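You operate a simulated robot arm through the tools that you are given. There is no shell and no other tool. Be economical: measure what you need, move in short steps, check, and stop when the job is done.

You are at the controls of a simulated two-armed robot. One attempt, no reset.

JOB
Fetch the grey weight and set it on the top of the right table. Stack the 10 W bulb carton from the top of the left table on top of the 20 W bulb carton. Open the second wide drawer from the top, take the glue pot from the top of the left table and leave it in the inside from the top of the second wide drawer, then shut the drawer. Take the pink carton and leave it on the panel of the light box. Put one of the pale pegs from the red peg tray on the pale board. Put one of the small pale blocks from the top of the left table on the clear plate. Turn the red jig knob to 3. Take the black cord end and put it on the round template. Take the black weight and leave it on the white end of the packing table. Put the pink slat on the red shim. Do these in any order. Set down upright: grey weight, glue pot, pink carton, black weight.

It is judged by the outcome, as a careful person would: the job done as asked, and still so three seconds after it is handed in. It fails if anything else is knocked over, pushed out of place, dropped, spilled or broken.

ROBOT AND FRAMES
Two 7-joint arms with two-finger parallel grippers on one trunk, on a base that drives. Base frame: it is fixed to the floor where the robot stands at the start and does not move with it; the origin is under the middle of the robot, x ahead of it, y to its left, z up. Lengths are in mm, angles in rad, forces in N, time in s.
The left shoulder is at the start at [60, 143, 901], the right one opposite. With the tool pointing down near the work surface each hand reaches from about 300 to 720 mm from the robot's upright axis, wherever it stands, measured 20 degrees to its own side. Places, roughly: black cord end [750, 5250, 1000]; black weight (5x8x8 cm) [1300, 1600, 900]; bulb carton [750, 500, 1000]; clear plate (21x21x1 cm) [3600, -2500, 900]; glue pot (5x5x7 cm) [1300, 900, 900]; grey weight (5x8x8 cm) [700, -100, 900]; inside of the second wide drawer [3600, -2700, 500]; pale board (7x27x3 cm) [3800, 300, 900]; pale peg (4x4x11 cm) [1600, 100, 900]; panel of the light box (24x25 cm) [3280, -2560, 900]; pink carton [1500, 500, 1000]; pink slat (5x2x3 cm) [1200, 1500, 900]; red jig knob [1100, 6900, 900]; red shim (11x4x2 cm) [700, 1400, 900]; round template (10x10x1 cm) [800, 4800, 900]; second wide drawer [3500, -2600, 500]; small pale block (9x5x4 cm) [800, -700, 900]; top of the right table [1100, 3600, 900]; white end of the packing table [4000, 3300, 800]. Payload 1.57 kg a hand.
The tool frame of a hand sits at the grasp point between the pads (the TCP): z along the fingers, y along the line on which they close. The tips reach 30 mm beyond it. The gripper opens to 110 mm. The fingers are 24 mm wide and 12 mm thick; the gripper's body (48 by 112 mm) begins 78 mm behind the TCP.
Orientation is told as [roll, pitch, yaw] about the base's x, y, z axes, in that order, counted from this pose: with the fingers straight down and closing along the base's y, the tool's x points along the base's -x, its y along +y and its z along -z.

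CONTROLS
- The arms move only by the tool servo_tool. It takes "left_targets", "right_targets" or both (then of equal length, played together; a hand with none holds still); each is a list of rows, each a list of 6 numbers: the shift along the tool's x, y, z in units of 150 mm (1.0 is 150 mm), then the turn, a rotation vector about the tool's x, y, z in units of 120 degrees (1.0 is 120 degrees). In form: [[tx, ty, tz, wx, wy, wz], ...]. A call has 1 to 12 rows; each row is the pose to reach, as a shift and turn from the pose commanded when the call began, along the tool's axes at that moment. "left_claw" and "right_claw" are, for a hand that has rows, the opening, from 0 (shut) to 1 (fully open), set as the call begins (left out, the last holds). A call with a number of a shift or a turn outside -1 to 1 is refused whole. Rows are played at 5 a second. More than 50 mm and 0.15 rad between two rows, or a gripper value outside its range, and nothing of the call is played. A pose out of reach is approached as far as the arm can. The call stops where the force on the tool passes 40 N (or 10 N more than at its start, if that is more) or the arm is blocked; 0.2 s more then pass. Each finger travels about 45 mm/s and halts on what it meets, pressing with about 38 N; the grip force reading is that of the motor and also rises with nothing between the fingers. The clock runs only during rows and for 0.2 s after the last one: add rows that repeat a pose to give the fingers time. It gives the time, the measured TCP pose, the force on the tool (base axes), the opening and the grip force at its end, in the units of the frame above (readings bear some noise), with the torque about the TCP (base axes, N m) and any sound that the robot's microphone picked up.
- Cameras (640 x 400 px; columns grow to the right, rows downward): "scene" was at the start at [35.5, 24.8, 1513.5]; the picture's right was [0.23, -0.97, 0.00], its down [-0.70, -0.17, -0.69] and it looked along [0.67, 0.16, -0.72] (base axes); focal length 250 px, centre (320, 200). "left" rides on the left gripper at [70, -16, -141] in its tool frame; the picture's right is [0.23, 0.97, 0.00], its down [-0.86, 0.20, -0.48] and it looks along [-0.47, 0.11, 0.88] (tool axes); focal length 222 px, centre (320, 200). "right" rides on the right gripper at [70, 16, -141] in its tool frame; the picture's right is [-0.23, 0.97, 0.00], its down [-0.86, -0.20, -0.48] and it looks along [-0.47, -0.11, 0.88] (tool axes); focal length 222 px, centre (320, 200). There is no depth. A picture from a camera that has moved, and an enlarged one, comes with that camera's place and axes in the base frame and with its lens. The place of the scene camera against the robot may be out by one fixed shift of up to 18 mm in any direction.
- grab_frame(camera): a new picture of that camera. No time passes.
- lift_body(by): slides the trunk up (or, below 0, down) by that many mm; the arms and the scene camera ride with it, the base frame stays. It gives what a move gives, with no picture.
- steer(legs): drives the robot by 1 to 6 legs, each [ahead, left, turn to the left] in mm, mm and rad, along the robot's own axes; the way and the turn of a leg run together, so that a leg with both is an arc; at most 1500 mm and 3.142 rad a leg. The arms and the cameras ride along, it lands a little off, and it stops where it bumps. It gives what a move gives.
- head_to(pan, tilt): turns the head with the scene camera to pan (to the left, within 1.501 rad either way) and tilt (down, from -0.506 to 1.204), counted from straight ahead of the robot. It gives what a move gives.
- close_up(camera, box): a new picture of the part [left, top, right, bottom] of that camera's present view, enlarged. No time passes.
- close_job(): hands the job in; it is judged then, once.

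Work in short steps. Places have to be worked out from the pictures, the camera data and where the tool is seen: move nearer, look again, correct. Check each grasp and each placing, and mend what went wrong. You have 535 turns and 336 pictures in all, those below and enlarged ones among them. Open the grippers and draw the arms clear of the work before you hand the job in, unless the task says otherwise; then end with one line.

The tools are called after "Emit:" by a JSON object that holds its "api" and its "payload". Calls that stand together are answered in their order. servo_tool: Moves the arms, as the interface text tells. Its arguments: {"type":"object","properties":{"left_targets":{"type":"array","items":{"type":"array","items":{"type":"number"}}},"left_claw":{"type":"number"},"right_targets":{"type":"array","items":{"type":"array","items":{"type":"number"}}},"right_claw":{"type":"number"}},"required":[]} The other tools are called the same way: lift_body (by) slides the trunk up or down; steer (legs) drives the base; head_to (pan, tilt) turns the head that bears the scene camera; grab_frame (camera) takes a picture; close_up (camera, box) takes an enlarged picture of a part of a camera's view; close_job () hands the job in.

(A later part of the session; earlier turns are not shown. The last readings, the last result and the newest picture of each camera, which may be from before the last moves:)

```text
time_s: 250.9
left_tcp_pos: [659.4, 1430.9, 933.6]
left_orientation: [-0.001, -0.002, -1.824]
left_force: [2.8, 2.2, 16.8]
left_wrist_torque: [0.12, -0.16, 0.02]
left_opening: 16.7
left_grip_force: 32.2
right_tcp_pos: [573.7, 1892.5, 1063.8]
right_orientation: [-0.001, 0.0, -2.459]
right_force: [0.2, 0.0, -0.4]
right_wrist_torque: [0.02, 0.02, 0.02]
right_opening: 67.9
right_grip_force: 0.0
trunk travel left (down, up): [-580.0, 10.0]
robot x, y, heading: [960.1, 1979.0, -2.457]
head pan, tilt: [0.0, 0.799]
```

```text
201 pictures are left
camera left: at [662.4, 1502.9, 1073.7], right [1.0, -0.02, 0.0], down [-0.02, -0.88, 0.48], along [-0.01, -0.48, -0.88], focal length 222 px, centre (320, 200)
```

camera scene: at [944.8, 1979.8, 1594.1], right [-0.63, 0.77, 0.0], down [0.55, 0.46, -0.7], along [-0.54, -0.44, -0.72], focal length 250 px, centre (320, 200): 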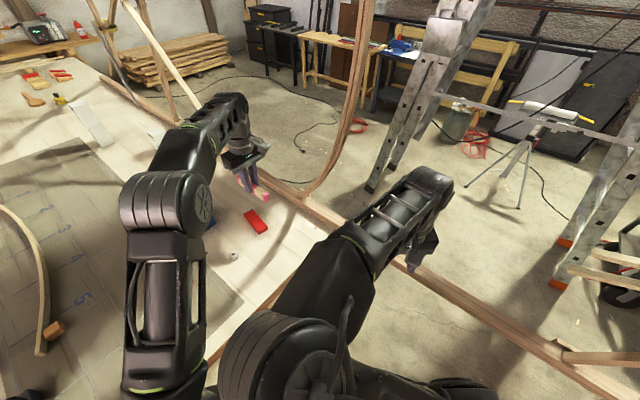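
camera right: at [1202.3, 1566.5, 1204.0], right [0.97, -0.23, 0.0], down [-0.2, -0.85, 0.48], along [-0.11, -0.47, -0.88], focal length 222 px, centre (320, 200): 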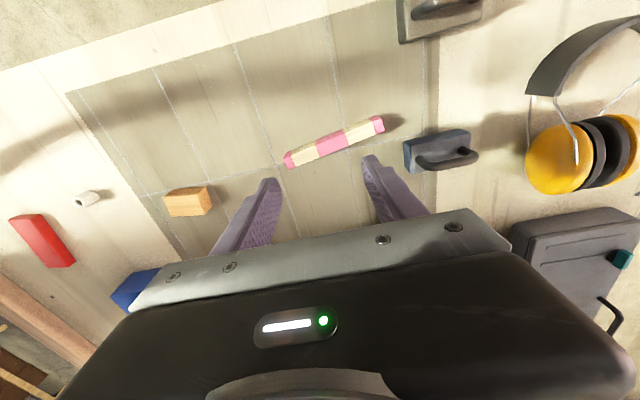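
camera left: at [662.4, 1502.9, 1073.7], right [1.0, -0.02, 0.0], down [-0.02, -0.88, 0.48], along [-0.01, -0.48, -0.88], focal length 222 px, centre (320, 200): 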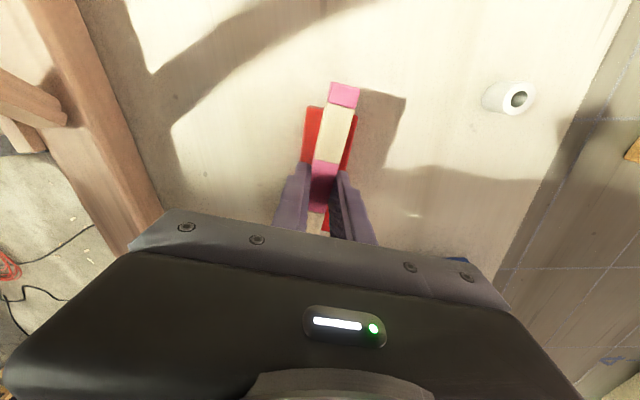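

Centred. I open and lift straight up.

Emit:
{"api": "servo_tool", "payload": {"left_targets": [[0, 0, -0.01, 0, 0, 0], [0, 0, -0.01, 0, 0, 0], [0, 0, -0.01, 0, 0, 0], [0, 0, -0.01, 0, 0, 0]], "left_claw": 0.4}}

Emit:
{"api": "servo_tool", "payload": {"left_targets": [[0, 0, -0.2, 0, 0, 0], [0, 0, -0.45, 0, 0, 0], [0, 0, -0.75, 0, 0, 0], [0, 0, -1, 0, 0, 0]]}}

Emit:
{"api": "grab_frame", "payload": {"camera": "left"}}

```text
time_s: 251.9
left_tcp_pos: [658.9, 1429.0, 933.4]
left_orientation: [0.0, -0.001, -1.822]
left_force: [-0.6, 0.1, -0.3]
left_wrist_torque: [0.01, 0.0, 0.02]
left_opening: 44.2
left_grip_force: 0.0
right_tcp_pos: [573.5, 1892.3, 1063.4]
right_orientation: [0.0, 0.002, -2.46]
right_force: [0.3, 0.0, 0.3]
right_wrist_torque: [0.0, 0.01, 0.05]
right_opening: 68.2
right_grip_force: 0.1
trunk travel left (down, up): [-580.0, 10.0]
robot x, y, heading: [961.2, 1976.8, -2.456]
head pan, tilt: [0.0, 0.799]
```

```text
time_s: 252.9
left_tcp_pos: [659.8, 1429.4, 1082.2]
left_orientation: [-0.002, 0.001, -1.824]
left_force: [1.3, 0.4, -0.1]
left_wrist_torque: [0.01, 0.02, 0.03]
left_opening: 43.7
left_grip_force: 0.0
right_tcp_pos: [572.5, 1891.8, 1063.6]
right_orientation: [0.001, 0.0, -2.459]
right_force: [0.1, 0.2, 0.1]
right_wrist_torque: [0.02, 0.01, -0.03]
right_opening: 68.2
right_grip_force: 0.0
trunk travel left (down, up): [-580.0, 10.0]
robot x, y, heading: [957.4, 1976.7, -2.454]
head pan, tilt: [0.0, 0.799]
```

```text
200 pictures are left
camera left: at [663.1, 1502.2, 1223.2], right [1.0, -0.02, 0.0], down [-0.02, -0.88, 0.48], along [-0.01, -0.48, -0.88], focal length 222 px, centre (320, 200)
```

left: 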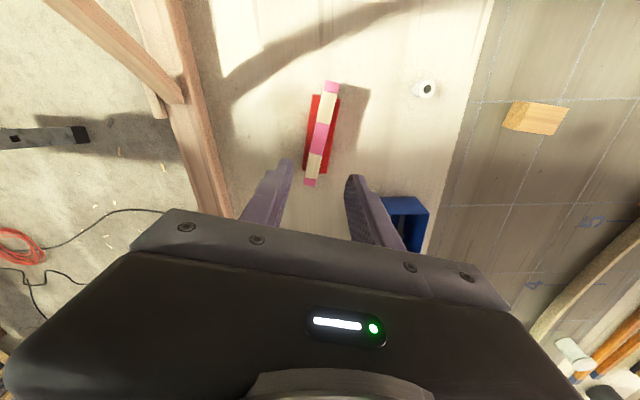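

The slat rests on the shim. Next the black weight: I turn back, retreat to the gap's middle and move to x≈1500.

Emit:
{"api": "servo_tool", "payload": {"left_targets": [[0.1, 0, -0.1, 0, 0, 0.07], [0.2, 0, -0.15, 0, 0, 0.14], [0.3, 0, -0.2, 0, 0, 0.21], [0.4, 0, -0.2, 0, 0, 0.3]]}}

Emit:
{"api": "steer", "payload": {"legs": [[-45, 0, 0], [0, 0, 0.885]]}}

Emit:
{"api": "steer", "payload": {"legs": [[-75, 0, 0], [0, 500, 0]]}}

Emit:
{"api": "grab_frame", "payload": {"camera": "right"}}

Emit:
{"api": "grab_frame", "payload": {"camera": "scene"}}

```text
refused: row 4 steps farther than a row can; nothing moved
```

```text
time_s: 256.1
left_tcp_pos: [1229.8, 1423.8, 1082.5]
left_orientation: [-0.002, 0.002, -0.94]
left_force: [0.2, 0.2, 0.0]
left_wrist_torque: [0.01, 0.03, 0.01]
left_opening: 43.7
left_grip_force: 0.0
right_tcp_pos: [817.2, 1651.2, 1063.4]
right_orientation: [0.001, 0.0, -1.575]
right_force: [1.3, 0.2, 0.4]
right_wrist_torque: [0.0, 0.01, -0.02]
right_opening: 68.3
right_grip_force: 0.0
trunk travel left (down, up): [-580.0, 10.0]
robot x, y, heading: [998.9, 2009.1, -1.574]
head pan, tilt: [0.0, 0.799]
```

```text
time_s: 259.6
left_tcp_pos: [1723.5, 1503.4, 1081.4]
left_orientation: [0.0, 0.0, -0.93]
left_force: [0.9, -1.5, -0.1]
left_wrist_torque: [0.03, 0.02, -0.04]
left_opening: 43.7
left_grip_force: 0.1
right_tcp_pos: [1307.8, 1725.6, 1063.6]
right_orientation: [-0.001, 0.001, -1.566]
right_force: [0.6, 0.6, -0.4]
right_wrist_torque: [0.04, 0.01, 0.02]
right_opening: 68.0
right_grip_force: 0.1
trunk travel left (down, up): [-580.0, 10.0]
robot x, y, heading: [1483.8, 2080.9, -1.56]
head pan, tilt: [0.0, 0.799]
```

```text
199 pictures are left
camera right: at [1324.2, 1796.0, 1205.6], right [0.97, -0.22, 0.0], down [-0.2, -0.86, 0.48], along [-0.11, -0.47, -0.88], focal length 222 px, centre (320, 200)
```

right: 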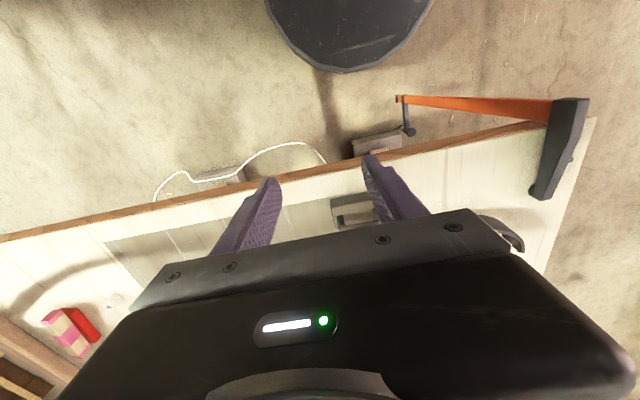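

```text
198 pictures are left
camera scene: at [1473.1, 2038.2, 1594.1], right [-1.0, -0.01, 0.0], down [-0.01, 0.72, -0.7], along [0.01, -0.7, -0.72], focal length 250 px, centre (320, 200)
```

scene: 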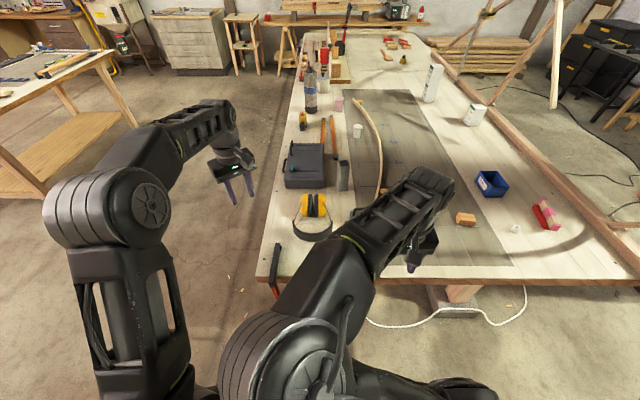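

I rotate the right gripper 90° and bring it above the black weight (~(1333,1612)).

Emit:
{"api": "servo_tool", "payload": {"right_targets": [[-0.06, 0.02, 0, 0, 0, -0.0625], [-0.13, 0.03, 0, 0, 0, -0.125], [-0.19, 0.04, 0, 0, 0, -0.1875], [-0.25, 0.06, 0, 0, 0, -0.25], [-0.31, 0.07, 0, 0, 0, -0.3125], [-0.38, 0.08, 0, 0, 0, -0.375], [-0.44, 0.1, 0, 0, 0, -0.4375], [-0.5, 0.11, 0, 0, 0, -0.5], [-0.56, 0.12, 0, 0, 0, -0.5625], [-0.63, 0.14, 0, 0, 0, -0.625], [-0.69, 0.15, 0, 0, 0, -0.6875], [-0.753, 0.167, 0, 0, 0, -0.75]], "right_claw": 0.9}}

Emit:
{"api": "grab_frame", "payload": {"camera": "right"}}

```text
time_s: 262.2
left_tcp_pos: [1722.1, 1503.9, 1082.2]
left_orientation: [-0.001, 0.0, -0.933]
left_force: [0.6, 0.2, 0.0]
left_wrist_torque: [-0.03, 0.01, 0.01]
left_opening: 43.9
left_grip_force: 0.0
right_tcp_pos: [1332.6, 1611.6, 1062.0]
right_orientation: [0.003, 0.0, 0.006]
right_force: [-0.5, 0.4, 0.3]
right_wrist_torque: [0.02, 0.01, 0.01]
right_opening: 98.8
right_grip_force: 0.0
trunk travel left (down, up): [-580.0, 10.0]
robot x, y, heading: [1486.7, 2084.9, -1.567]
head pan, tilt: [0.0, 0.799]
```

```text
197 pictures are left
camera right: at [1263.1, 1627.9, 1205.0], right [0.22, 0.98, 0.0], down [0.86, -0.19, 0.48], along [0.47, -0.1, -0.88], focal length 222 px, centre (320, 200)
```

right: 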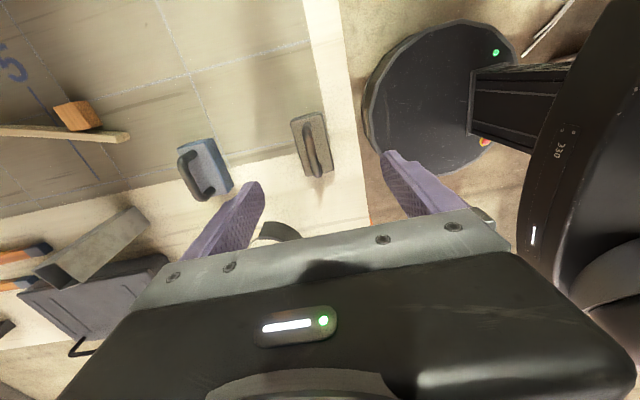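

Weight centre ≈(1338,1604), long axis along x. I correct and descend to grip height.

Emit:
{"api": "servo_tool", "payload": {"right_targets": [[-0.033, -0.05, 0.15, 0, 0, 0], [-0.033, -0.05, 0.4, 0, 0, 0], [-0.033, -0.05, 0.65, 0, 0, 0], [-0.033, -0.05, 0.8, 0, 0, 0]]}}

Emit:
{"api": "grab_frame", "payload": {"camera": "right"}}

```text
time_s: 263.2
left_tcp_pos: [1722.1, 1504.1, 1081.5]
left_orientation: [0.0, -0.001, -0.93]
left_force: [1.2, 0.4, 0.5]
left_wrist_torque: [0.04, 0.02, 0.0]
left_opening: 44.1
left_grip_force: 0.0
right_tcp_pos: [1336.5, 1607.1, 942.6]
right_orientation: [-0.001, 0.0, 0.004]
right_force: [0.1, 0.6, 0.5]
right_wrist_torque: [0.01, -0.02, -0.02]
right_opening: 99.3
right_grip_force: 0.1
trunk travel left (down, up): [-580.0, 10.0]
robot x, y, heading: [1483.0, 2084.0, -1.56]
head pan, tilt: [0.0, 0.799]
```

```text
196 pictures are left
camera right: at [1267.4, 1622.0, 1083.9], right [0.22, 0.97, 0.0], down [0.86, -0.2, 0.48], along [0.47, -0.11, -0.88], focal length 222 px, centre (320, 200)
```

right: 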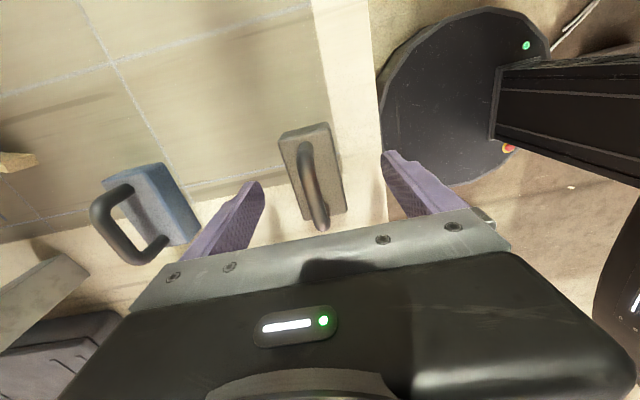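

Emit:
{"api": "servo_tool", "payload": {"right_targets": [[0, -0.02, 0.1, 0, 0, 0], [0, -0.02, 0.17, 0, 0, 0]]}}

Emit:
{"api": "servo_tool", "payload": {"right_targets": [[0, 0, 0, 0, 0, 0], [0, 0, 0, 0, 0, 0], [0, 0, 0, 0, 0, 0], [0, 0, 0, 0, 0, 0], [0, 0, 0, 0, 0, 0], [0, 0, 0, 0, 0, 0]], "right_claw": 0.2}}

Emit:
{"api": "servo_tool", "payload": {"right_targets": [[0, 0, -0.1, 0, 0, 0], [0, 0, -0.4, 0, 0, 0], [0, 0, -0.7, 0, 0, 0], [0, 0, -1, 0, 0, 0]]}}

Emit:
{"api": "grab_frame", "payload": {"camera": "right"}}

```text
time_s: 263.8
left_tcp_pos: [1720.9, 1504.1, 1081.1]
left_orientation: [0.0, 0.001, -0.931]
left_force: [0.1, -0.3, 0.2]
left_wrist_torque: [0.01, 0.01, 0.02]
left_opening: 44.0
left_grip_force: 0.1
right_tcp_pos: [1336.9, 1602.5, 915.4]
right_orientation: [-0.002, 0.0, 0.004]
right_force: [-0.2, -0.2, -0.4]
right_wrist_torque: [0.01, 0.0, 0.04]
right_opening: 99.0
right_grip_force: 0.1
trunk travel left (down, up): [-580.0, 10.0]
robot x, y, heading: [1481.8, 2084.1, -1.565]
head pan, tilt: [0.0, 0.799]
```

```text
time_s: 265.2
left_tcp_pos: [1721.4, 1502.7, 1082.2]
left_orientation: [-0.002, 0.0, -0.932]
left_force: [0.0, -0.2, 0.8]
left_wrist_torque: [-0.01, -0.02, 0.0]
left_opening: 43.7
left_grip_force: 0.1
right_tcp_pos: [1335.9, 1602.6, 916.3]
right_orientation: [0.0, -0.001, 0.004]
right_force: [-0.1, -3.7, 1.8]
right_wrist_torque: [-0.17, 0.13, 0.02]
right_opening: 43.8
right_grip_force: 37.8
trunk travel left (down, up): [-580.0, 10.0]
robot x, y, heading: [1485.3, 2086.1, -1.562]
head pan, tilt: [0.0, 0.799]
```

```text
time_s: 266.2
left_tcp_pos: [1721.1, 1504.4, 1082.2]
left_orientation: [0.0, 0.0, -0.932]
left_force: [0.6, -0.6, -1.2]
left_wrist_torque: [-0.01, -0.03, 0.01]
left_opening: 44.4
left_grip_force: 0.1
right_tcp_pos: [1338.9, 1603.7, 1067.3]
right_orientation: [0.002, -0.002, 0.003]
right_force: [-0.6, 0.3, -8.1]
right_wrist_torque: [0.01, 0.03, 0.03]
right_opening: 43.7
right_grip_force: 37.8
trunk travel left (down, up): [-580.0, 10.0]
robot x, y, heading: [1482.6, 2082.1, -1.562]
head pan, tilt: [0.0, 0.799]
```

```text
195 pictures are left
camera right: at [1269.1, 1618.5, 1209.6], right [0.22, 0.97, 0.0], down [0.86, -0.2, 0.48], along [0.47, -0.11, -0.88], focal length 222 px, centre (320, 200)
```

right: 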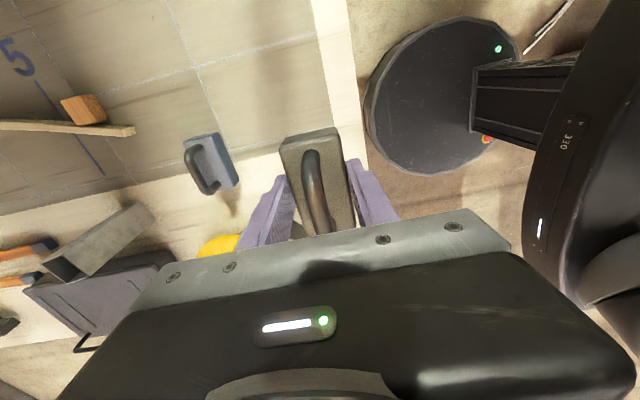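

The weight is held (−8 N). I straighten and retract the left hand, then leave the gap.

Emit:
{"api": "servo_tool", "payload": {"left_targets": [[0, 0, 0, 0, 0, 0.06], [0, 0, 0, 0, 0, 0.12], [0, 0, 0, 0, 0, 0.18], [0, 0, 0, 0, 0, 0.24], [0, 0, 0, 0, 0, 0.3]]}}

Emit:
{"api": "servo_tool", "payload": {"left_targets": [[0.3, 0.1, 0, 0, 0, 0], [0.6, 0.2, 0, 0, 0, 0], [0.9, 0.3, 0, 0, 0, 0]], "right_targets": [[0, 0.2, 0, 0, 0, 0], [0, 0.4, 0, 0, 0, 0], [0, 0.6, 0, 0, 0, 0]]}}

Emit:
{"api": "steer", "payload": {"legs": [[0, 950, 0], [0, 0, 1.4]]}}

Emit:
{"api": "head_to", "payload": {"pan": 0.6, "tilt": 0.4}}

Emit:
{"api": "grab_frame", "payload": {"camera": "scene"}}

```text
time_s: 267.4
left_tcp_pos: [1721.0, 1503.4, 1082.0]
left_orientation: [0.0, 0.001, -1.563]
left_force: [-0.1, -0.2, -0.3]
left_wrist_torque: [0.01, -0.05, -0.04]
left_opening: 43.8
left_grip_force: 0.1
right_tcp_pos: [1339.4, 1600.9, 1066.4]
right_orientation: [0.002, 0.001, 0.003]
right_force: [-0.5, 0.0, -7.6]
right_wrist_torque: [0.0, 0.03, 0.01]
right_opening: 44.1
right_grip_force: 38.2
trunk travel left (down, up): [-580.0, 10.0]
robot x, y, heading: [1483.7, 2081.8, -1.562]
head pan, tilt: [0.0, 0.799]
```

```text
time_s: 268.2
left_tcp_pos: [1767.6, 1643.4, 1082.5]
left_orientation: [-0.003, -0.004, -1.56]
left_force: [1.1, 0.5, -0.6]
left_wrist_torque: [-0.09, 0.01, -0.02]
left_opening: 44.0
left_grip_force: 0.0
right_tcp_pos: [1339.3, 1695.3, 1069.0]
right_orientation: [0.0, 0.0, 0.003]
right_force: [-0.4, 0.5, -8.1]
right_wrist_torque: [-0.06, -0.01, 0.0]
right_opening: 43.5
right_grip_force: 37.2
trunk travel left (down, up): [-580.0, 10.0]
robot x, y, heading: [1483.2, 2078.6, -1.568]
head pan, tilt: [0.0, 0.799]
```

```text
time_s: 276.6
left_tcp_pos: [2920.5, 2278.4, 1082.2]
left_orientation: [0.001, 0.0, -0.174]
left_force: [-0.7, -1.2, -0.1]
left_wrist_torque: [0.01, 0.02, -0.01]
left_opening: 44.0
left_grip_force: 0.1
right_tcp_pos: [2789.8, 1866.0, 1066.9]
right_orientation: [0.0, -0.002, 1.39]
right_force: [1.0, -0.2, -6.9]
right_wrist_torque: [-0.01, 0.0, 0.06]
right_opening: 43.8
right_grip_force: 38.0
trunk travel left (down, up): [-580.0, 10.0]
robot x, y, heading: [2432.4, 2082.2, -0.18]
head pan, tilt: [0.0, 0.799]
```

```text
time_s: 277.6
left_tcp_pos: [2919.4, 2277.0, 1082.2]
left_orientation: [0.001, 0.0, -0.174]
left_force: [-0.5, -0.2, -1.0]
left_wrist_torque: [0.0, 0.01, 0.0]
left_opening: 44.0
left_grip_force: 0.1
right_tcp_pos: [2789.6, 1867.2, 1066.8]
right_orientation: [0.002, -0.001, 1.389]
right_force: [-0.4, -0.2, -7.9]
right_wrist_torque: [-0.01, 0.01, -0.02]
right_opening: 43.8
right_grip_force: 38.1
trunk travel left (down, up): [-580.0, 10.0]
robot x, y, heading: [2434.8, 2084.4, -0.178]
head pan, tilt: [0.6, 0.4]
```

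```text
194 pictures are left
camera scene: at [2475.1, 2131.0, 1629.1], right [0.41, -0.91, 0.0], down [-0.36, -0.16, -0.92], along [0.84, 0.38, -0.39], focal length 250 px, centre (320, 200)
```

scene: 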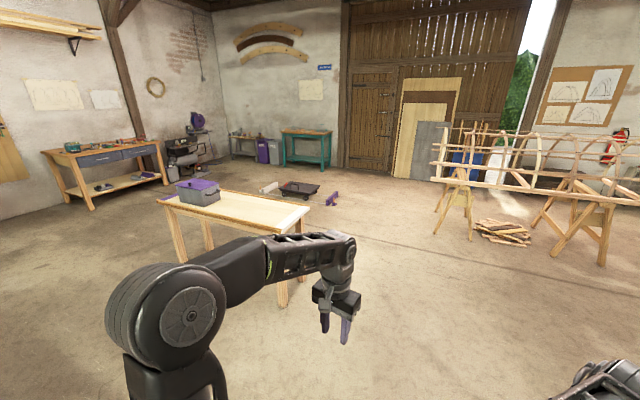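

Emit:
{"api": "close_up", "payload": {"camera": "scene", "box": [140, 160, 340, 285]}}

```text
3.20 times, centred on (240, 222) of scene
camera zoom: at [2475.1, 2131.0, 1629.1], right [0.41, -0.91, 0.0], down [-0.36, -0.16, -0.92], along [0.84, 0.38, -0.39], focal length 799 px, centre (576, 128)
```

zoom: 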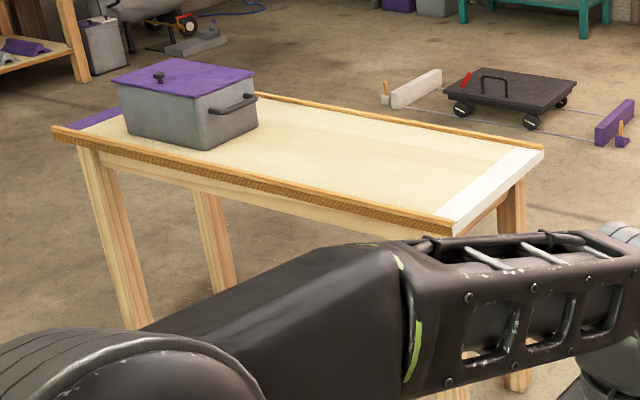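

The white strip marks the table's low-y end (~y 3000–3055, table x≈3740–4185, z≈750). I turn to face +x, move left 1230 and forward 800, and lower the trunk a bit.

Emit:
{"api": "steer", "payload": {"legs": [[0, 0, 0.178], [0, 1230, 0], [750, 0, 0]]}}

Emit:
{"api": "head_to", "payload": {"pan": 0.0, "tilt": 0.7}}

Emit:
{"api": "grab_frame", "payload": {"camera": "scene"}}

Emit:
{"api": "grab_frame", "payload": {"camera": "right"}}

```text
time_s: 288.1
left_tcp_pos: [3605.8, 3610.9, 1081.1]
left_orientation: [0.0, -0.001, 0.022]
left_force: [-0.3, -0.8, -0.4]
left_wrist_torque: [-0.01, 0.01, -0.02]
left_opening: 44.0
left_grip_force: 0.1
right_tcp_pos: [3559.3, 3180.4, 1066.4]
right_orientation: [0.002, 0.0, 1.588]
right_force: [0.3, 1.0, -8.1]
right_wrist_torque: [-0.02, 0.02, -0.03]
right_opening: 43.7
right_grip_force: 37.7
trunk travel left (down, up): [-580.0, 10.0]
robot x, y, heading: [3169.4, 3325.9, 0.022]
head pan, tilt: [0.6, 0.4]
```

```text
time_s: 289.1
left_tcp_pos: [3605.2, 3610.7, 1081.6]
left_orientation: [-0.002, 0.0, 0.023]
left_force: [-0.3, -0.4, -0.4]
left_wrist_torque: [0.0, -0.03, 0.01]
left_opening: 43.9
left_grip_force: 0.1
right_tcp_pos: [3558.4, 3182.0, 1067.6]
right_orientation: [0.002, 0.001, 1.586]
right_force: [0.6, 0.0, -8.3]
right_wrist_torque: [-0.05, -0.05, 0.01]
right_opening: 43.9
right_grip_force: 37.5
trunk travel left (down, up): [-580.0, 10.0]
robot x, y, heading: [3162.8, 3325.7, 0.02]
head pan, tilt: [0.0, 0.7]
```

```text
192 pictures are left
camera scene: at [3209.3, 3330.0, 1602.4], right [0.02, -1.0, 0.0], down [-0.64, -0.01, -0.76], along [0.76, 0.02, -0.64], focal length 250 px, centre (320, 200)
```

scene: 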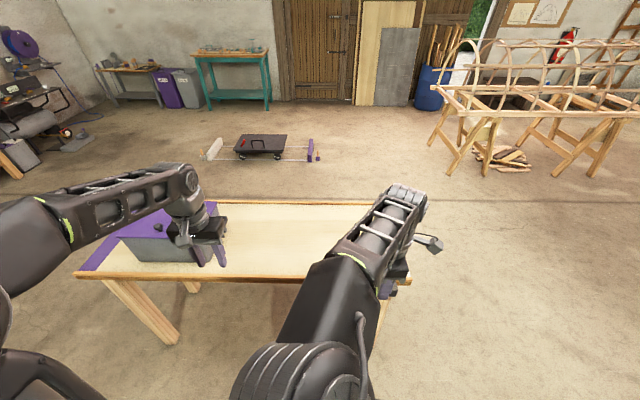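

```text
191 pictures are left
camera right: at [3544.5, 3111.9, 1209.3], right [-0.98, 0.21, 0.0], down [0.19, 0.86, 0.48], along [0.1, 0.47, -0.88], focal length 222 px, centre (320, 200)
```

right: 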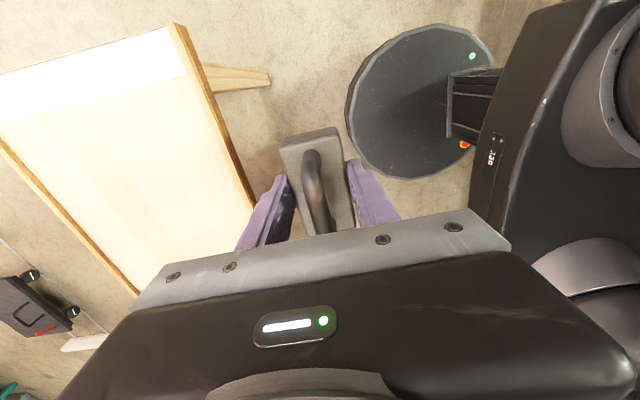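

Table top z≈760, white strip y 2990–3054, x 3765–4200. I'll set the weight with its centre on the strip near (3930,3045). Shift right 137, forward 200, trunk down 150.

Emit:
{"api": "steer", "payload": {"legs": [[0, -137, -0.02], [200, 0, 0]]}}

Emit:
{"api": "lift_body", "payload": {"by": -140}}

Emit:
{"api": "servo_tool", "payload": {"right_targets": [[0, -0.3, 0, 0, 0, 0], [0, -0.6, 0, 0, 0, 0], [0, -0.9, 0, 0, 0, 0]]}}

Emit:
{"api": "grab_frame", "payload": {"camera": "right"}}

Emit:
{"api": "grab_frame", "payload": {"camera": "scene"}}

```text
time_s: 291.7
left_tcp_pos: [3813.5, 3464.9, 1081.4]
left_orientation: [0.0, 0.003, 0.003]
left_force: [0.8, -0.4, -0.4]
left_wrist_torque: [-0.02, 0.05, 0.01]
left_opening: 44.0
left_grip_force: 0.1
right_tcp_pos: [3758.0, 3036.4, 1066.5]
right_orientation: [0.003, 0.0, 1.566]
right_force: [0.9, -1.0, -6.8]
right_wrist_torque: [-0.02, 0.01, 0.01]
right_opening: 43.7
right_grip_force: 38.1
trunk travel left (down, up): [-580.0, 10.0]
robot x, y, heading: [3367.1, 3190.1, -0.002]
head pan, tilt: [0.0, 0.7]
```

```text
time_s: 293.3
left_tcp_pos: [3813.2, 3464.5, 941.8]
left_orientation: [0.002, -0.001, 0.0]
left_force: [0.2, 0.2, 0.5]
left_wrist_torque: [-0.03, 0.02, -0.02]
left_opening: 44.0
left_grip_force: 0.1
right_tcp_pos: [3758.2, 3035.5, 926.2]
right_orientation: [0.004, 0.0, 1.568]
right_force: [-0.1, 0.2, -8.2]
right_wrist_torque: [-0.06, 0.01, 0.01]
right_opening: 43.8
right_grip_force: 38.4
trunk travel left (down, up): [-440.0, 150.0]
robot x, y, heading: [3371.6, 3187.2, -0.005]
head pan, tilt: [0.0, 0.7]
```

```text
time_s: 294.1
left_tcp_pos: [3813.8, 3464.1, 941.6]
left_orientation: [-0.001, 0.0, 0.003]
left_force: [-0.4, -1.7, 1.1]
left_wrist_torque: [0.04, 0.01, 0.0]
left_opening: 44.0
left_grip_force: 0.0
right_tcp_pos: [3891.8, 3035.6, 925.4]
right_orientation: [0.005, -0.002, 1.565]
right_force: [0.6, 0.1, -7.9]
right_wrist_torque: [-0.01, 0.03, -0.03]
right_opening: 43.6
right_grip_force: 38.2
trunk travel left (down, up): [-440.0, 150.0]
robot x, y, heading: [3366.9, 3187.3, -0.007]
head pan, tilt: [0.0, 0.7]
```

```text
190 pictures are left
camera right: at [3876.2, 2965.2, 1067.9], right [-0.97, 0.23, 0.0], down [0.21, 0.85, 0.48], along [0.11, 0.47, -0.88], focal length 222 px, centre (320, 200)
```

right: 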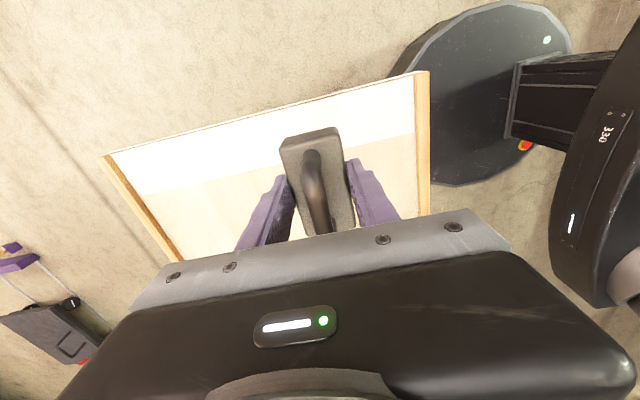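

```text
189 pictures are left
camera scene: at [3411.4, 3190.9, 1462.2], right [0.0, -1.0, 0.0], down [-0.65, 0.0, -0.76], along [0.76, 0.0, -0.65], focal length 250 px, centre (320, 200)
```

scene: 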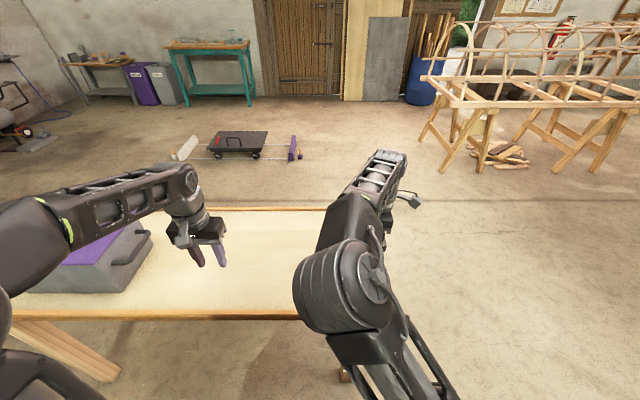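

Strip spans y 2989–3063. I shift +15 mm in y and lower 118 mm.

Emit:
{"api": "servo_tool", "payload": {"right_targets": [[-0.1, 0, 0.1, 0, 0, 0], [-0.1, 0, 0.35, 0, 0, 0], [-0.1, 0, 0.6, 0, 0, 0], [-0.1, 0, 0.79, 0, 0, 0]]}}

Emit:
{"api": "grab_frame", "payload": {"camera": "right"}}

```text
time_s: 295.1
left_tcp_pos: [3812.8, 3464.5, 941.2]
left_orientation: [0.0, -0.001, 0.001]
left_force: [-0.2, 0.3, -0.6]
left_wrist_torque: [0.02, -0.02, 0.0]
left_opening: 44.1
left_grip_force: 0.1
right_tcp_pos: [3891.5, 3050.1, 807.6]
right_orientation: [0.001, 0.0, 1.569]
right_force: [0.0, 0.4, -8.3]
right_wrist_torque: [-0.01, 0.06, 0.01]
right_opening: 43.6
right_grip_force: 38.0
trunk travel left (down, up): [-440.0, 150.0]
robot x, y, heading: [3365.7, 3186.0, 0.002]
head pan, tilt: [0.0, 0.7]
```

```text
188 pictures are left
camera right: at [3875.7, 2980.8, 949.4], right [-0.97, 0.23, 0.0], down [0.2, 0.85, 0.48], along [0.11, 0.47, -0.88], focal length 222 px, centre (320, 200)
```

right: 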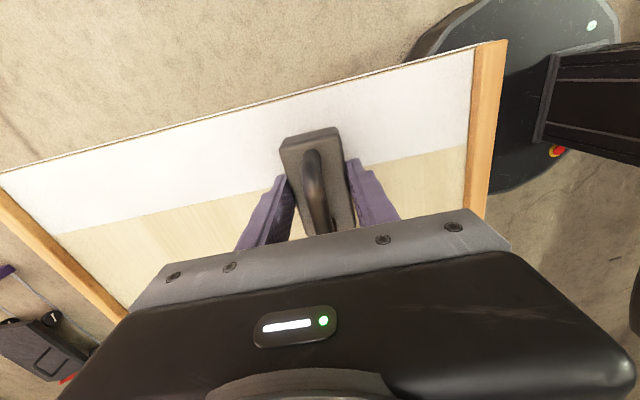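

Emit:
{"api": "servo_tool", "payload": {"right_targets": [[0, 0, 0.02, 0, 0, 0], [0, 0, 0.04, 0, 0, 0], [0, 0, 0.06, 0, 0, 0], [0, 0, 0.075, 0, 0, 0], [0, 0, 0.09, 0, 0, 0]]}}

```text
time_s: 296.3
left_tcp_pos: [3812.1, 3464.4, 943.2]
left_orientation: [0.0, 0.0, 0.002]
left_force: [-0.2, 0.4, 0.5]
left_wrist_torque: [-0.02, -0.02, 0.01]
left_opening: 43.8
left_grip_force: 0.0
right_tcp_pos: [3891.6, 3051.0, 795.2]
right_orientation: [-0.003, -0.001, 1.566]
right_force: [0.6, -2.0, 7.6]
right_wrist_torque: [0.49, 0.34, 0.05]
right_opening: 43.9
right_grip_force: 37.6
trunk travel left (down, up): [-440.0, 150.0]
robot x, y, heading: [3364.7, 3187.3, -0.003]
head pan, tilt: [0.0, 0.7]
```

Touchdown (force reversed). I open, rise, and check.

Emit:
{"api": "servo_tool", "payload": {"right_targets": [[0, 0, 0, 0, 0, 0], [0, 0, 0, 0, 0, 0], [0, 0, 0, 0, 0, 0], [0, 0, 0, 0, 0, 0]], "right_claw": 0.85}}

Emit:
{"api": "servo_tool", "payload": {"right_targets": [[0, 0, -0.2, 0, 0, 0], [0, 0, -0.5, 0, 0, 0], [0, 0, -0.8, 0, 0, 0], [0, 0, -1, 0, 0, 0]]}}

Emit:
{"api": "grab_frame", "payload": {"camera": "right"}}

```text
time_s: 297.3
left_tcp_pos: [3812.6, 3463.3, 942.6]
left_orientation: [0.001, 0.0, 0.001]
left_force: [-0.6, 0.4, -0.1]
left_wrist_torque: [-0.02, 0.02, -0.03]
left_opening: 44.0
left_grip_force: 0.0
right_tcp_pos: [3893.1, 3050.3, 795.2]
right_orientation: [0.002, 0.003, 1.567]
right_force: [-0.3, -0.4, -0.4]
right_wrist_torque: [0.0, -0.01, 0.02]
right_opening: 93.7
right_grip_force: 0.0
trunk travel left (down, up): [-440.0, 150.0]
robot x, y, heading: [3365.5, 3185.7, -0.004]
head pan, tilt: [0.0, 0.7]
```

```text
time_s: 298.3
left_tcp_pos: [3813.0, 3464.9, 942.1]
left_orientation: [0.001, 0.0, 0.0]
left_force: [-0.3, -0.6, -1.1]
left_wrist_torque: [0.0, -0.01, -0.03]
left_opening: 44.1
left_grip_force: 0.1
right_tcp_pos: [3891.1, 3053.2, 947.4]
right_orientation: [0.002, 0.0, 1.565]
right_force: [0.4, -0.1, 0.6]
right_wrist_torque: [0.02, 0.05, -0.02]
right_opening: 93.6
right_grip_force: 0.0
trunk travel left (down, up): [-440.0, 150.0]
robot x, y, heading: [3368.9, 3185.2, -0.005]
head pan, tilt: [0.0, 0.7]
```

```text
187 pictures are left
camera right: at [3875.7, 2983.1, 1090.0], right [-0.97, 0.23, 0.0], down [0.2, 0.85, 0.48], along [0.11, 0.47, -0.88], focal length 222 px, centre (320, 200)
```

right: 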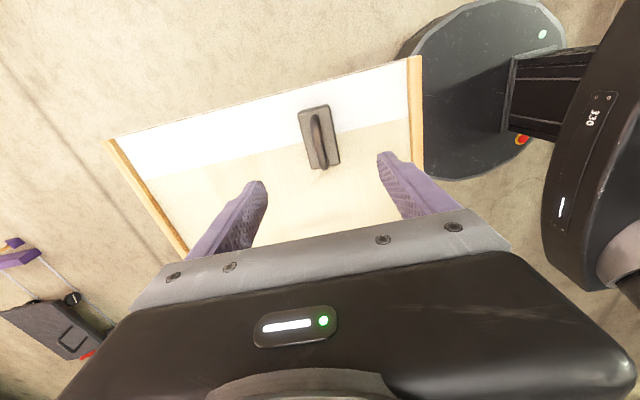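

The black weight stands on the white end. I raise the trunk, square up the right gripper, and drive back to the far side of the left table.

Emit:
{"api": "lift_body", "payload": {"by": 140}}

Emit:
{"api": "servo_tool", "payload": {"right_targets": [[0, 0.05, 0, 0, 0, 0.068], [0, 0.1, 0, 0, 0, 0.136], [0, 0.15, 0, 0, 0, 0.204], [0, 0.2, 0, 0, 0, 0.272], [0, 0.25, 0, 0, 0, 0.34], [0, 0.3, 0, 0, 0, 0.408], [0, 0.4, 0, 0, 0, 0.476], [0, 0.5, 0, 0, 0, 0.544], [0, 0.6, 0, 0, 0, 0.612], [0, 0.7, 0, 0, 0, 0.68], [0, 0.8, 0, 0, 0, 0.748]]}}

Emit:
{"api": "steer", "payload": {"legs": [[-800, 0, 0], [0, -1250, 0], [0, -1240, 0]]}}

Emit:
{"api": "steer", "payload": {"legs": [[0, 0, 3.14]]}}

Emit:
{"api": "head_to", "payload": {"pan": 0.0, "tilt": 0.6}}

Emit:
{"api": "grab_frame", "payload": {"camera": "scene"}}

```text
time_s: 300.0
left_tcp_pos: [3813.1, 3463.0, 1082.1]
left_orientation: [0.0, 0.0, 0.002]
left_force: [-1.0, 0.7, 0.5]
left_wrist_torque: [0.03, 0.0, 0.02]
left_opening: 43.9
left_grip_force: 0.1
right_tcp_pos: [3892.2, 3052.4, 1086.8]
right_orientation: [0.001, 0.0, 1.566]
right_force: [-0.4, -0.1, -0.4]
right_wrist_torque: [0.02, 0.0, -0.01]
right_opening: 93.6
right_grip_force: 0.0
trunk travel left (down, up): [-580.0, 10.0]
robot x, y, heading: [3366.2, 3184.8, -0.002]
head pan, tilt: [0.0, 0.7]
```

```text
time_s: 302.4
left_tcp_pos: [3812.4, 3464.0, 1083.2]
left_orientation: [-0.001, 0.001, 0.003]
left_force: [-0.2, 0.4, 0.6]
left_wrist_torque: [0.02, 0.0, 0.01]
left_opening: 44.1
left_grip_force: 0.0
right_tcp_pos: [3771.6, 3054.2, 1086.4]
right_orientation: [-0.001, 0.002, -0.004]
right_force: [-0.7, 0.4, 0.0]
right_wrist_torque: [0.01, -0.05, -0.02]
right_opening: 93.5
right_grip_force: 0.1
trunk travel left (down, up): [-580.0, 10.0]
robot x, y, heading: [3367.2, 3185.6, 0.001]
head pan, tilt: [0.0, 0.7]
```

```text
time_s: 318.4
left_tcp_pos: [3071.5, 995.0, 1081.8]
left_orientation: [0.0, 0.001, 0.023]
left_force: [0.2, -0.1, -0.1]
left_wrist_torque: [0.0, 0.0, 0.02]
left_opening: 44.0
left_grip_force: 0.1
right_tcp_pos: [3038.9, 583.8, 1087.4]
right_orientation: [0.0, 0.003, 0.02]
right_force: [0.1, 0.2, -0.2]
right_wrist_torque: [0.02, 0.04, -0.01]
right_opening: 93.5
right_grip_force: 0.0
trunk travel left (down, up): [-580.0, 10.0]
robot x, y, heading: [2635.3, 708.8, 0.021]
head pan, tilt: [0.0, 0.7]
```

```text
time_s: 325.9
left_tcp_pos: [2173.7, 452.7, 1083.0]
left_orientation: [-0.003, 0.001, 3.095]
left_force: [-0.2, -0.3, -0.1]
left_wrist_torque: [0.03, 0.01, 0.0]
left_opening: 44.0
left_grip_force: 0.1
right_tcp_pos: [2235.1, 858.9, 1087.6]
right_orientation: [0.0, 0.002, 3.093]
right_force: [-0.7, 0.1, -0.7]
right_wrist_torque: [-0.02, 0.01, 0.0]
right_opening: 93.2
right_grip_force: 0.0
trunk travel left (down, up): [-580.0, 10.0]
robot x, y, heading: [2633.5, 707.8, 3.096]
head pan, tilt: [0.0, 0.7]
```

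```text
time_s: 326.6
left_tcp_pos: [2173.6, 451.5, 1082.3]
left_orientation: [-0.001, 0.001, 3.095]
left_force: [0.9, 0.6, 0.7]
left_wrist_torque: [0.02, -0.01, -0.02]
left_opening: 44.1
left_grip_force: 0.1
right_tcp_pos: [2234.4, 858.8, 1088.3]
right_orientation: [0.0, 0.002, 3.092]
right_force: [-1.2, -0.1, 0.0]
right_wrist_torque: [0.03, 0.02, -0.02]
right_opening: 93.7
right_grip_force: 0.0
trunk travel left (down, up): [-580.0, 10.0]
robot x, y, heading: [2632.8, 706.2, 3.094]
head pan, tilt: [0.0, 0.6]
```

```text
186 pictures are left
camera scene: at [2560.7, 716.7, 1611.0], right [0.05, 1.0, 0.0], down [0.56, -0.03, -0.82], along [-0.82, 0.04, -0.57], focal length 250 px, centre (320, 200)
```

scene: 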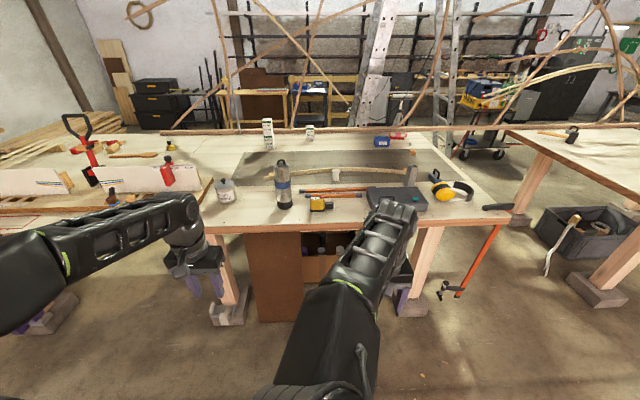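

Emit:
{"api": "close_up", "payload": {"camera": "scene", "box": [200, 110, 440, 260]}}

Emit:
{"api": "close_up", "payload": {"camera": "scene", "box": [0, 120, 240, 270]}}

```text
2.67 times, centred on (320, 185) of scene
camera zoom: at [2560.7, 716.7, 1611.0], right [0.05, 1.0, 0.0], down [0.56, -0.03, -0.82], along [-0.82, 0.04, -0.57], focal length 666 px, centre (320, 240)
```

zoom: 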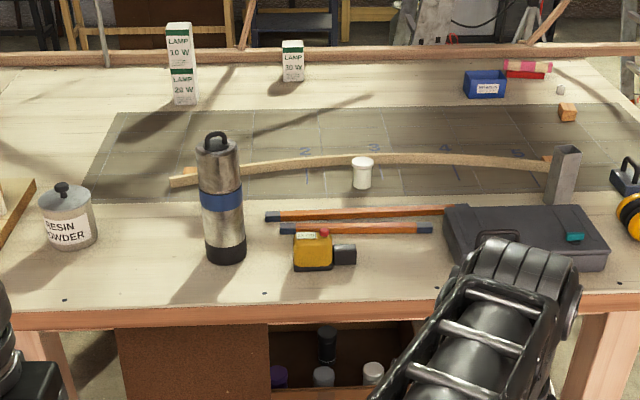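

```text
2.67 times, centred on (120, 195) of scene
camera zoom: at [2560.7, 716.7, 1611.0], right [0.05, 1.0, 0.0], down [0.56, -0.03, -0.82], along [-0.82, 0.04, -0.57], focal length 666 px, centre (853, 213)
```

zoom: 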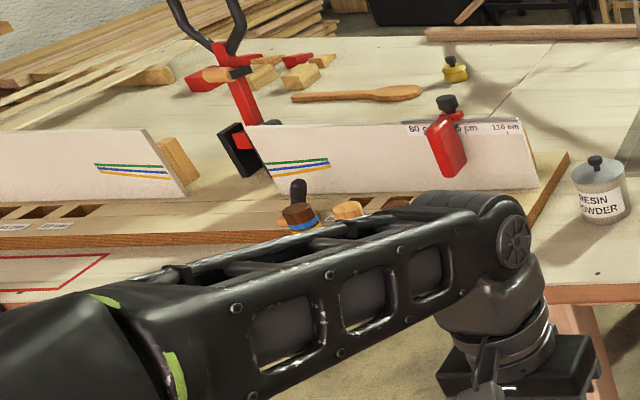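

Glue pot (white jar) ≈(1280,869); the pink carton hides behind the thermos at ≈(1390,567). I retract the left hand, square the heading and drive up to the table for the glue pot (right hand).

Emit:
{"api": "servo_tool", "payload": {"left_targets": [[0.3, 0, 0, 0, 0, 0], [0.6, 0, 0, 0, 0, 0], [0.9, 0, 0, 0, 0, 0]]}}

Emit:
{"api": "steer", "payload": {"legs": [[0, 0, 0.047], [655, 0, 0]]}}

Emit:
{"api": "grab_frame", "payload": {"camera": "right"}}

Emit:
{"api": "head_to", "payload": {"pan": 0.0, "tilt": 0.75}}

Emit:
{"api": "grab_frame", "payload": {"camera": "scene"}}

```text
time_s: 327.4
left_tcp_pos: [2308.1, 445.2, 1080.7]
left_orientation: [-0.001, -0.002, 3.095]
left_force: [0.2, 0.5, 0.4]
left_wrist_torque: [0.0, 0.04, 0.02]
left_opening: 43.9
left_grip_force: 0.2
right_tcp_pos: [2235.0, 857.8, 1087.5]
right_orientation: [0.0, -0.001, 3.092]
right_force: [0.1, -0.2, 0.3]
right_wrist_torque: [-0.01, 0.01, 0.0]
right_opening: 93.7
right_grip_force: 0.1
trunk travel left (down, up): [-580.0, 10.0]
robot x, y, heading: [2632.2, 709.7, 3.093]
head pan, tilt: [0.0, 0.6]
```

```text
time_s: 331.6
left_tcp_pos: [1644.8, 431.8, 1082.1]
left_orientation: [-0.001, 0.0, -3.142]
left_force: [-0.7, 0.3, -0.8]
left_wrist_torque: [-0.02, -0.01, 0.0]
left_opening: 43.9
left_grip_force: 0.0
right_tcp_pos: [1553.9, 843.1, 1085.8]
right_orientation: [0.0, 0.001, 3.141]
right_force: [0.1, -0.7, 0.5]
right_wrist_torque: [-0.02, 0.0, -0.02]
right_opening: 93.8
right_grip_force: 0.2
trunk travel left (down, up): [-580.0, 10.0]
robot x, y, heading: [1955.6, 706.4, 3.136]
head pan, tilt: [0.0, 0.6]
```

```text
183 pictures are left
camera right: at [1622.0, 826.3, 1229.1], right [-0.23, -0.97, 0.0], down [-0.86, 0.2, 0.48], along [-0.46, 0.11, -0.88], focal length 222 px, centre (320, 200)
```

right: 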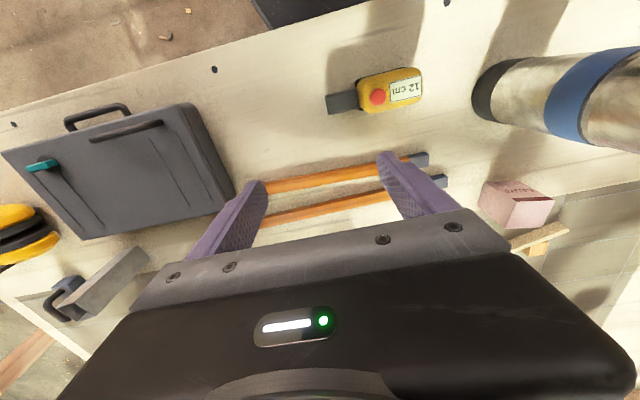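

```text
time_s: 332.2
left_tcp_pos: [1643.7, 431.3, 1081.8]
left_orientation: [0.0, 0.001, -3.141]
left_force: [0.1, 0.6, 0.0]
left_wrist_torque: [0.02, 0.01, 0.01]
left_opening: 43.9
left_grip_force: 0.0
right_tcp_pos: [1552.3, 842.9, 1086.9]
right_orientation: [0.001, 0.002, 3.139]
right_force: [0.4, 0.9, -0.5]
right_wrist_torque: [0.01, -0.01, 0.0]
right_opening: 93.6
right_grip_force: 0.0
trunk travel left (down, up): [-580.0, 10.0]
robot x, y, heading: [1953.2, 710.6, 3.137]
head pan, tilt: [0.0, 0.75]
```

```text
182 pictures are left
camera scene: at [1891.0, 715.7, 1598.2], right [0.0, 1.0, 0.0], down [0.68, 0.0, -0.73], along [-0.73, 0.0, -0.68], focal length 250 px, centre (320, 200)
```

scene: 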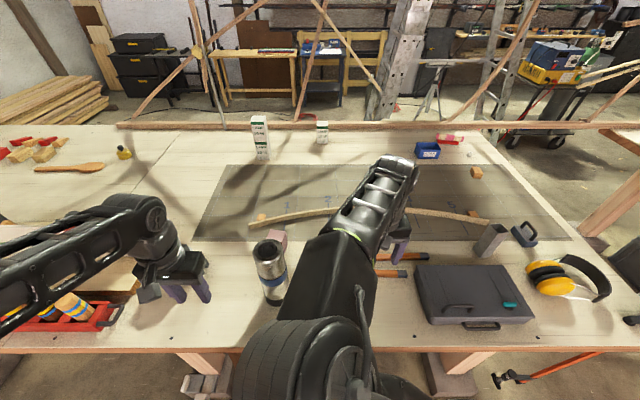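

I extend the right hand forward over the pencils toward the jar.

Emit:
{"api": "servo_tool", "payload": {"right_targets": [[-0.25, -0.04, 0, 0, 0, 0], [-0.5, -0.08, 0, 0, 0, 0], [-0.75, -0.12, 0, 0, 0, 0], [-1, -0.17, 0, 0, 0, 0]]}}

Emit:
{"api": "servo_tool", "payload": {"right_targets": [[-0.25, 0, 0, 0, 0, 0], [-0.5, 0, 0, 0, 0, 0], [-0.7, 0, 0, 0, 0, 0]]}}

Emit:
{"api": "grab_frame", "payload": {"camera": "right"}}

```text
time_s: 333.2
left_tcp_pos: [1643.4, 431.4, 1081.0]
left_orientation: [-0.001, 0.001, 3.141]
left_force: [-0.5, -0.3, 0.7]
left_wrist_torque: [-0.01, -0.02, 0.0]
left_opening: 43.7
left_grip_force: 0.0
right_tcp_pos: [1400.7, 868.5, 1085.8]
right_orientation: [0.002, 0.001, 3.136]
right_force: [-0.5, 0.6, -0.8]
right_wrist_torque: [-0.01, -0.04, 0.01]
right_opening: 93.5
right_grip_force: 0.1
trunk travel left (down, up): [-580.0, 10.0]
robot x, y, heading: [1959.9, 707.9, 3.139]
head pan, tilt: [0.0, 0.75]
```

```text
time_s: 334.1
left_tcp_pos: [1643.9, 432.5, 1080.7]
left_orientation: [0.0, 0.001, -3.141]
left_force: [1.0, 0.7, 0.2]
left_wrist_torque: [-0.03, 0.03, -0.03]
left_opening: 43.9
left_grip_force: 0.0
right_tcp_pos: [1372.6, 859.9, 1077.0]
right_orientation: [0.001, -0.003, 3.137]
right_force: [0.4, -0.3, 0.1]
right_wrist_torque: [-0.02, 0.01, 0.0]
right_opening: 93.5
right_grip_force: 0.1
right hand out of reach, approached as far as the arm can: row 1, 2, 3
trunk travel left (down, up): [-580.0, 10.0]
robot x, y, heading: [1955.1, 709.5, 3.138]
head pan, tilt: [0.0, 0.75]
```

```text
181 pictures are left
camera right: at [1441.7, 843.7, 1218.4], right [-0.23, -0.97, 0.0], down [-0.85, 0.2, 0.48], along [-0.47, 0.11, -0.88], focal length 222 px, centre (320, 200)
```

right: 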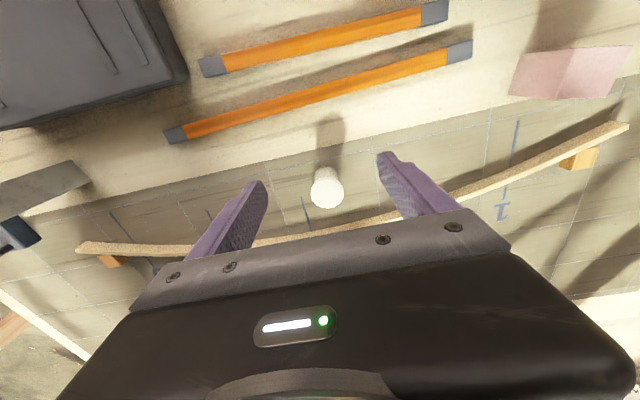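

The jar's lid is at ≈(1312,864). I lower 90 mm for more reach, then advance 60 mm above the lid.

Emit:
{"api": "servo_tool", "payload": {"right_targets": [[0, 0, 0.3, 0, 0, 0], [0, 0, 0.58, 0, 0, 0], [-0.2, -0.03, 0.58, 0, 0, 0], [-0.4, -0.03, 0.58, 0, 0, 0]]}}

Emit:
{"api": "grab_frame", "payload": {"camera": "right"}}

```text
time_s: 335.1
left_tcp_pos: [1644.6, 431.2, 1080.8]
left_orientation: [-0.001, 0.0, -3.142]
left_force: [-0.4, 0.4, 0.5]
left_wrist_torque: [-0.01, 0.01, -0.01]
left_opening: 43.8
left_grip_force: 0.0
right_tcp_pos: [1361.5, 847.7, 991.8]
right_orientation: [-0.001, -0.001, 3.14]
right_force: [0.4, -0.2, -0.2]
right_wrist_torque: [-0.01, -0.01, 0.02]
right_opening: 93.5
right_grip_force: 0.1
right hand out of reach, approached as far as the arm can: row 3, 4
trunk travel left (down, up): [-580.0, 10.0]
robot x, y, heading: [1957.0, 711.3, 3.14]
head pan, tilt: [0.0, 0.75]
```

```text
180 pictures are left
camera right: at [1431.5, 831.7, 1134.0], right [-0.23, -0.97, 0.0], down [-0.85, 0.2, 0.48], along [-0.47, 0.11, -0.88], focal length 222 px, centre (320, 200)
```

right: 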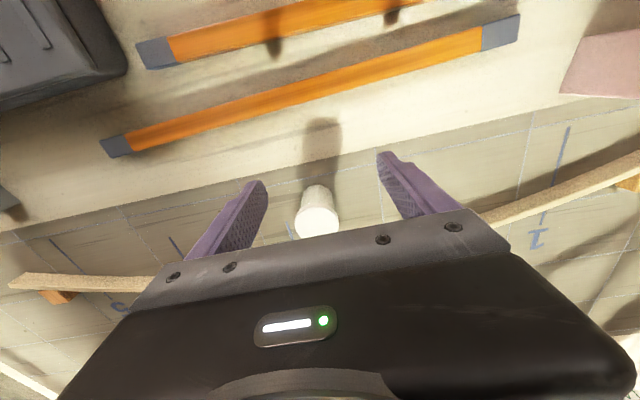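

At the vertical reach limit, so I pitch the hand forward 25° and then advance over the jar.

Emit:
{"api": "servo_tool", "payload": {"right_targets": [[0, 0, 0, 0, -0.068, 0], [0, 0, 0, 0, -0.137, 0], [0, 0, 0, 0, -0.205, 0]]}}

Emit:
{"api": "servo_tool", "payload": {"right_targets": [[-0.142, -0.05, 0.065, 0, 0, 0], [-0.285, -0.107, 0.131, 0, 0, 0]]}}

Emit:
{"api": "grab_frame", "payload": {"camera": "right"}}

```text
time_s: 335.9
left_tcp_pos: [1645.4, 431.0, 1081.9]
left_orientation: [-0.002, -0.001, -3.142]
left_force: [0.5, 0.2, 0.4]
left_wrist_torque: [0.01, -0.01, 0.01]
left_opening: 44.1
left_grip_force: 0.0
right_tcp_pos: [1362.8, 848.0, 992.4]
right_orientation: [0.0, -0.431, 3.138]
right_force: [0.2, 0.2, -0.1]
right_wrist_torque: [0.03, 0.02, -0.01]
right_opening: 93.7
right_grip_force: 0.0
trunk travel left (down, up): [-580.0, 10.0]
robot x, y, heading: [1955.4, 709.6, 3.138]
head pan, tilt: [0.0, 0.75]
```

```text
time_s: 336.4
left_tcp_pos: [1643.1, 431.3, 1081.7]
left_orientation: [0.0, 0.0, -3.141]
left_force: [0.5, 1.0, 0.2]
left_wrist_torque: [0.01, -0.02, -0.02]
left_opening: 44.1
left_grip_force: 0.0
right_tcp_pos: [1313.8, 864.0, 990.4]
right_orientation: [0.001, -0.428, 3.138]
right_force: [-0.8, -0.5, -0.1]
right_wrist_torque: [-0.01, -0.01, -0.01]
right_opening: 93.5
right_grip_force: 0.0
trunk travel left (down, up): [-580.0, 10.0]
robot x, y, heading: [1963.1, 707.9, 3.139]
head pan, tilt: [0.0, 0.75]
```

```text
179 pictures are left
camera right: at [1436.1, 848.6, 1092.1], right [-0.21, -0.97, 0.09], down [-0.58, 0.2, 0.79], along [-0.79, 0.11, -0.61], focal length 222 px, centre (320, 200)
```

right: 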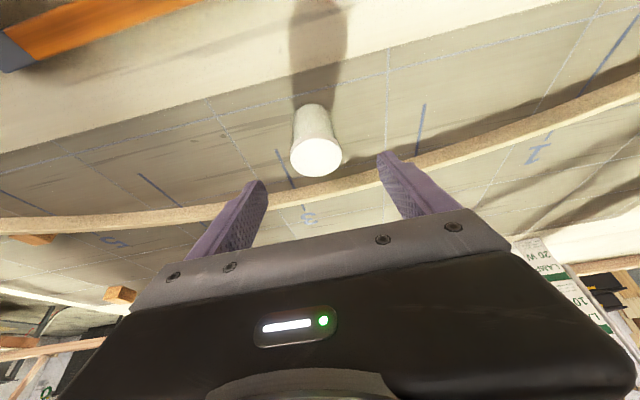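

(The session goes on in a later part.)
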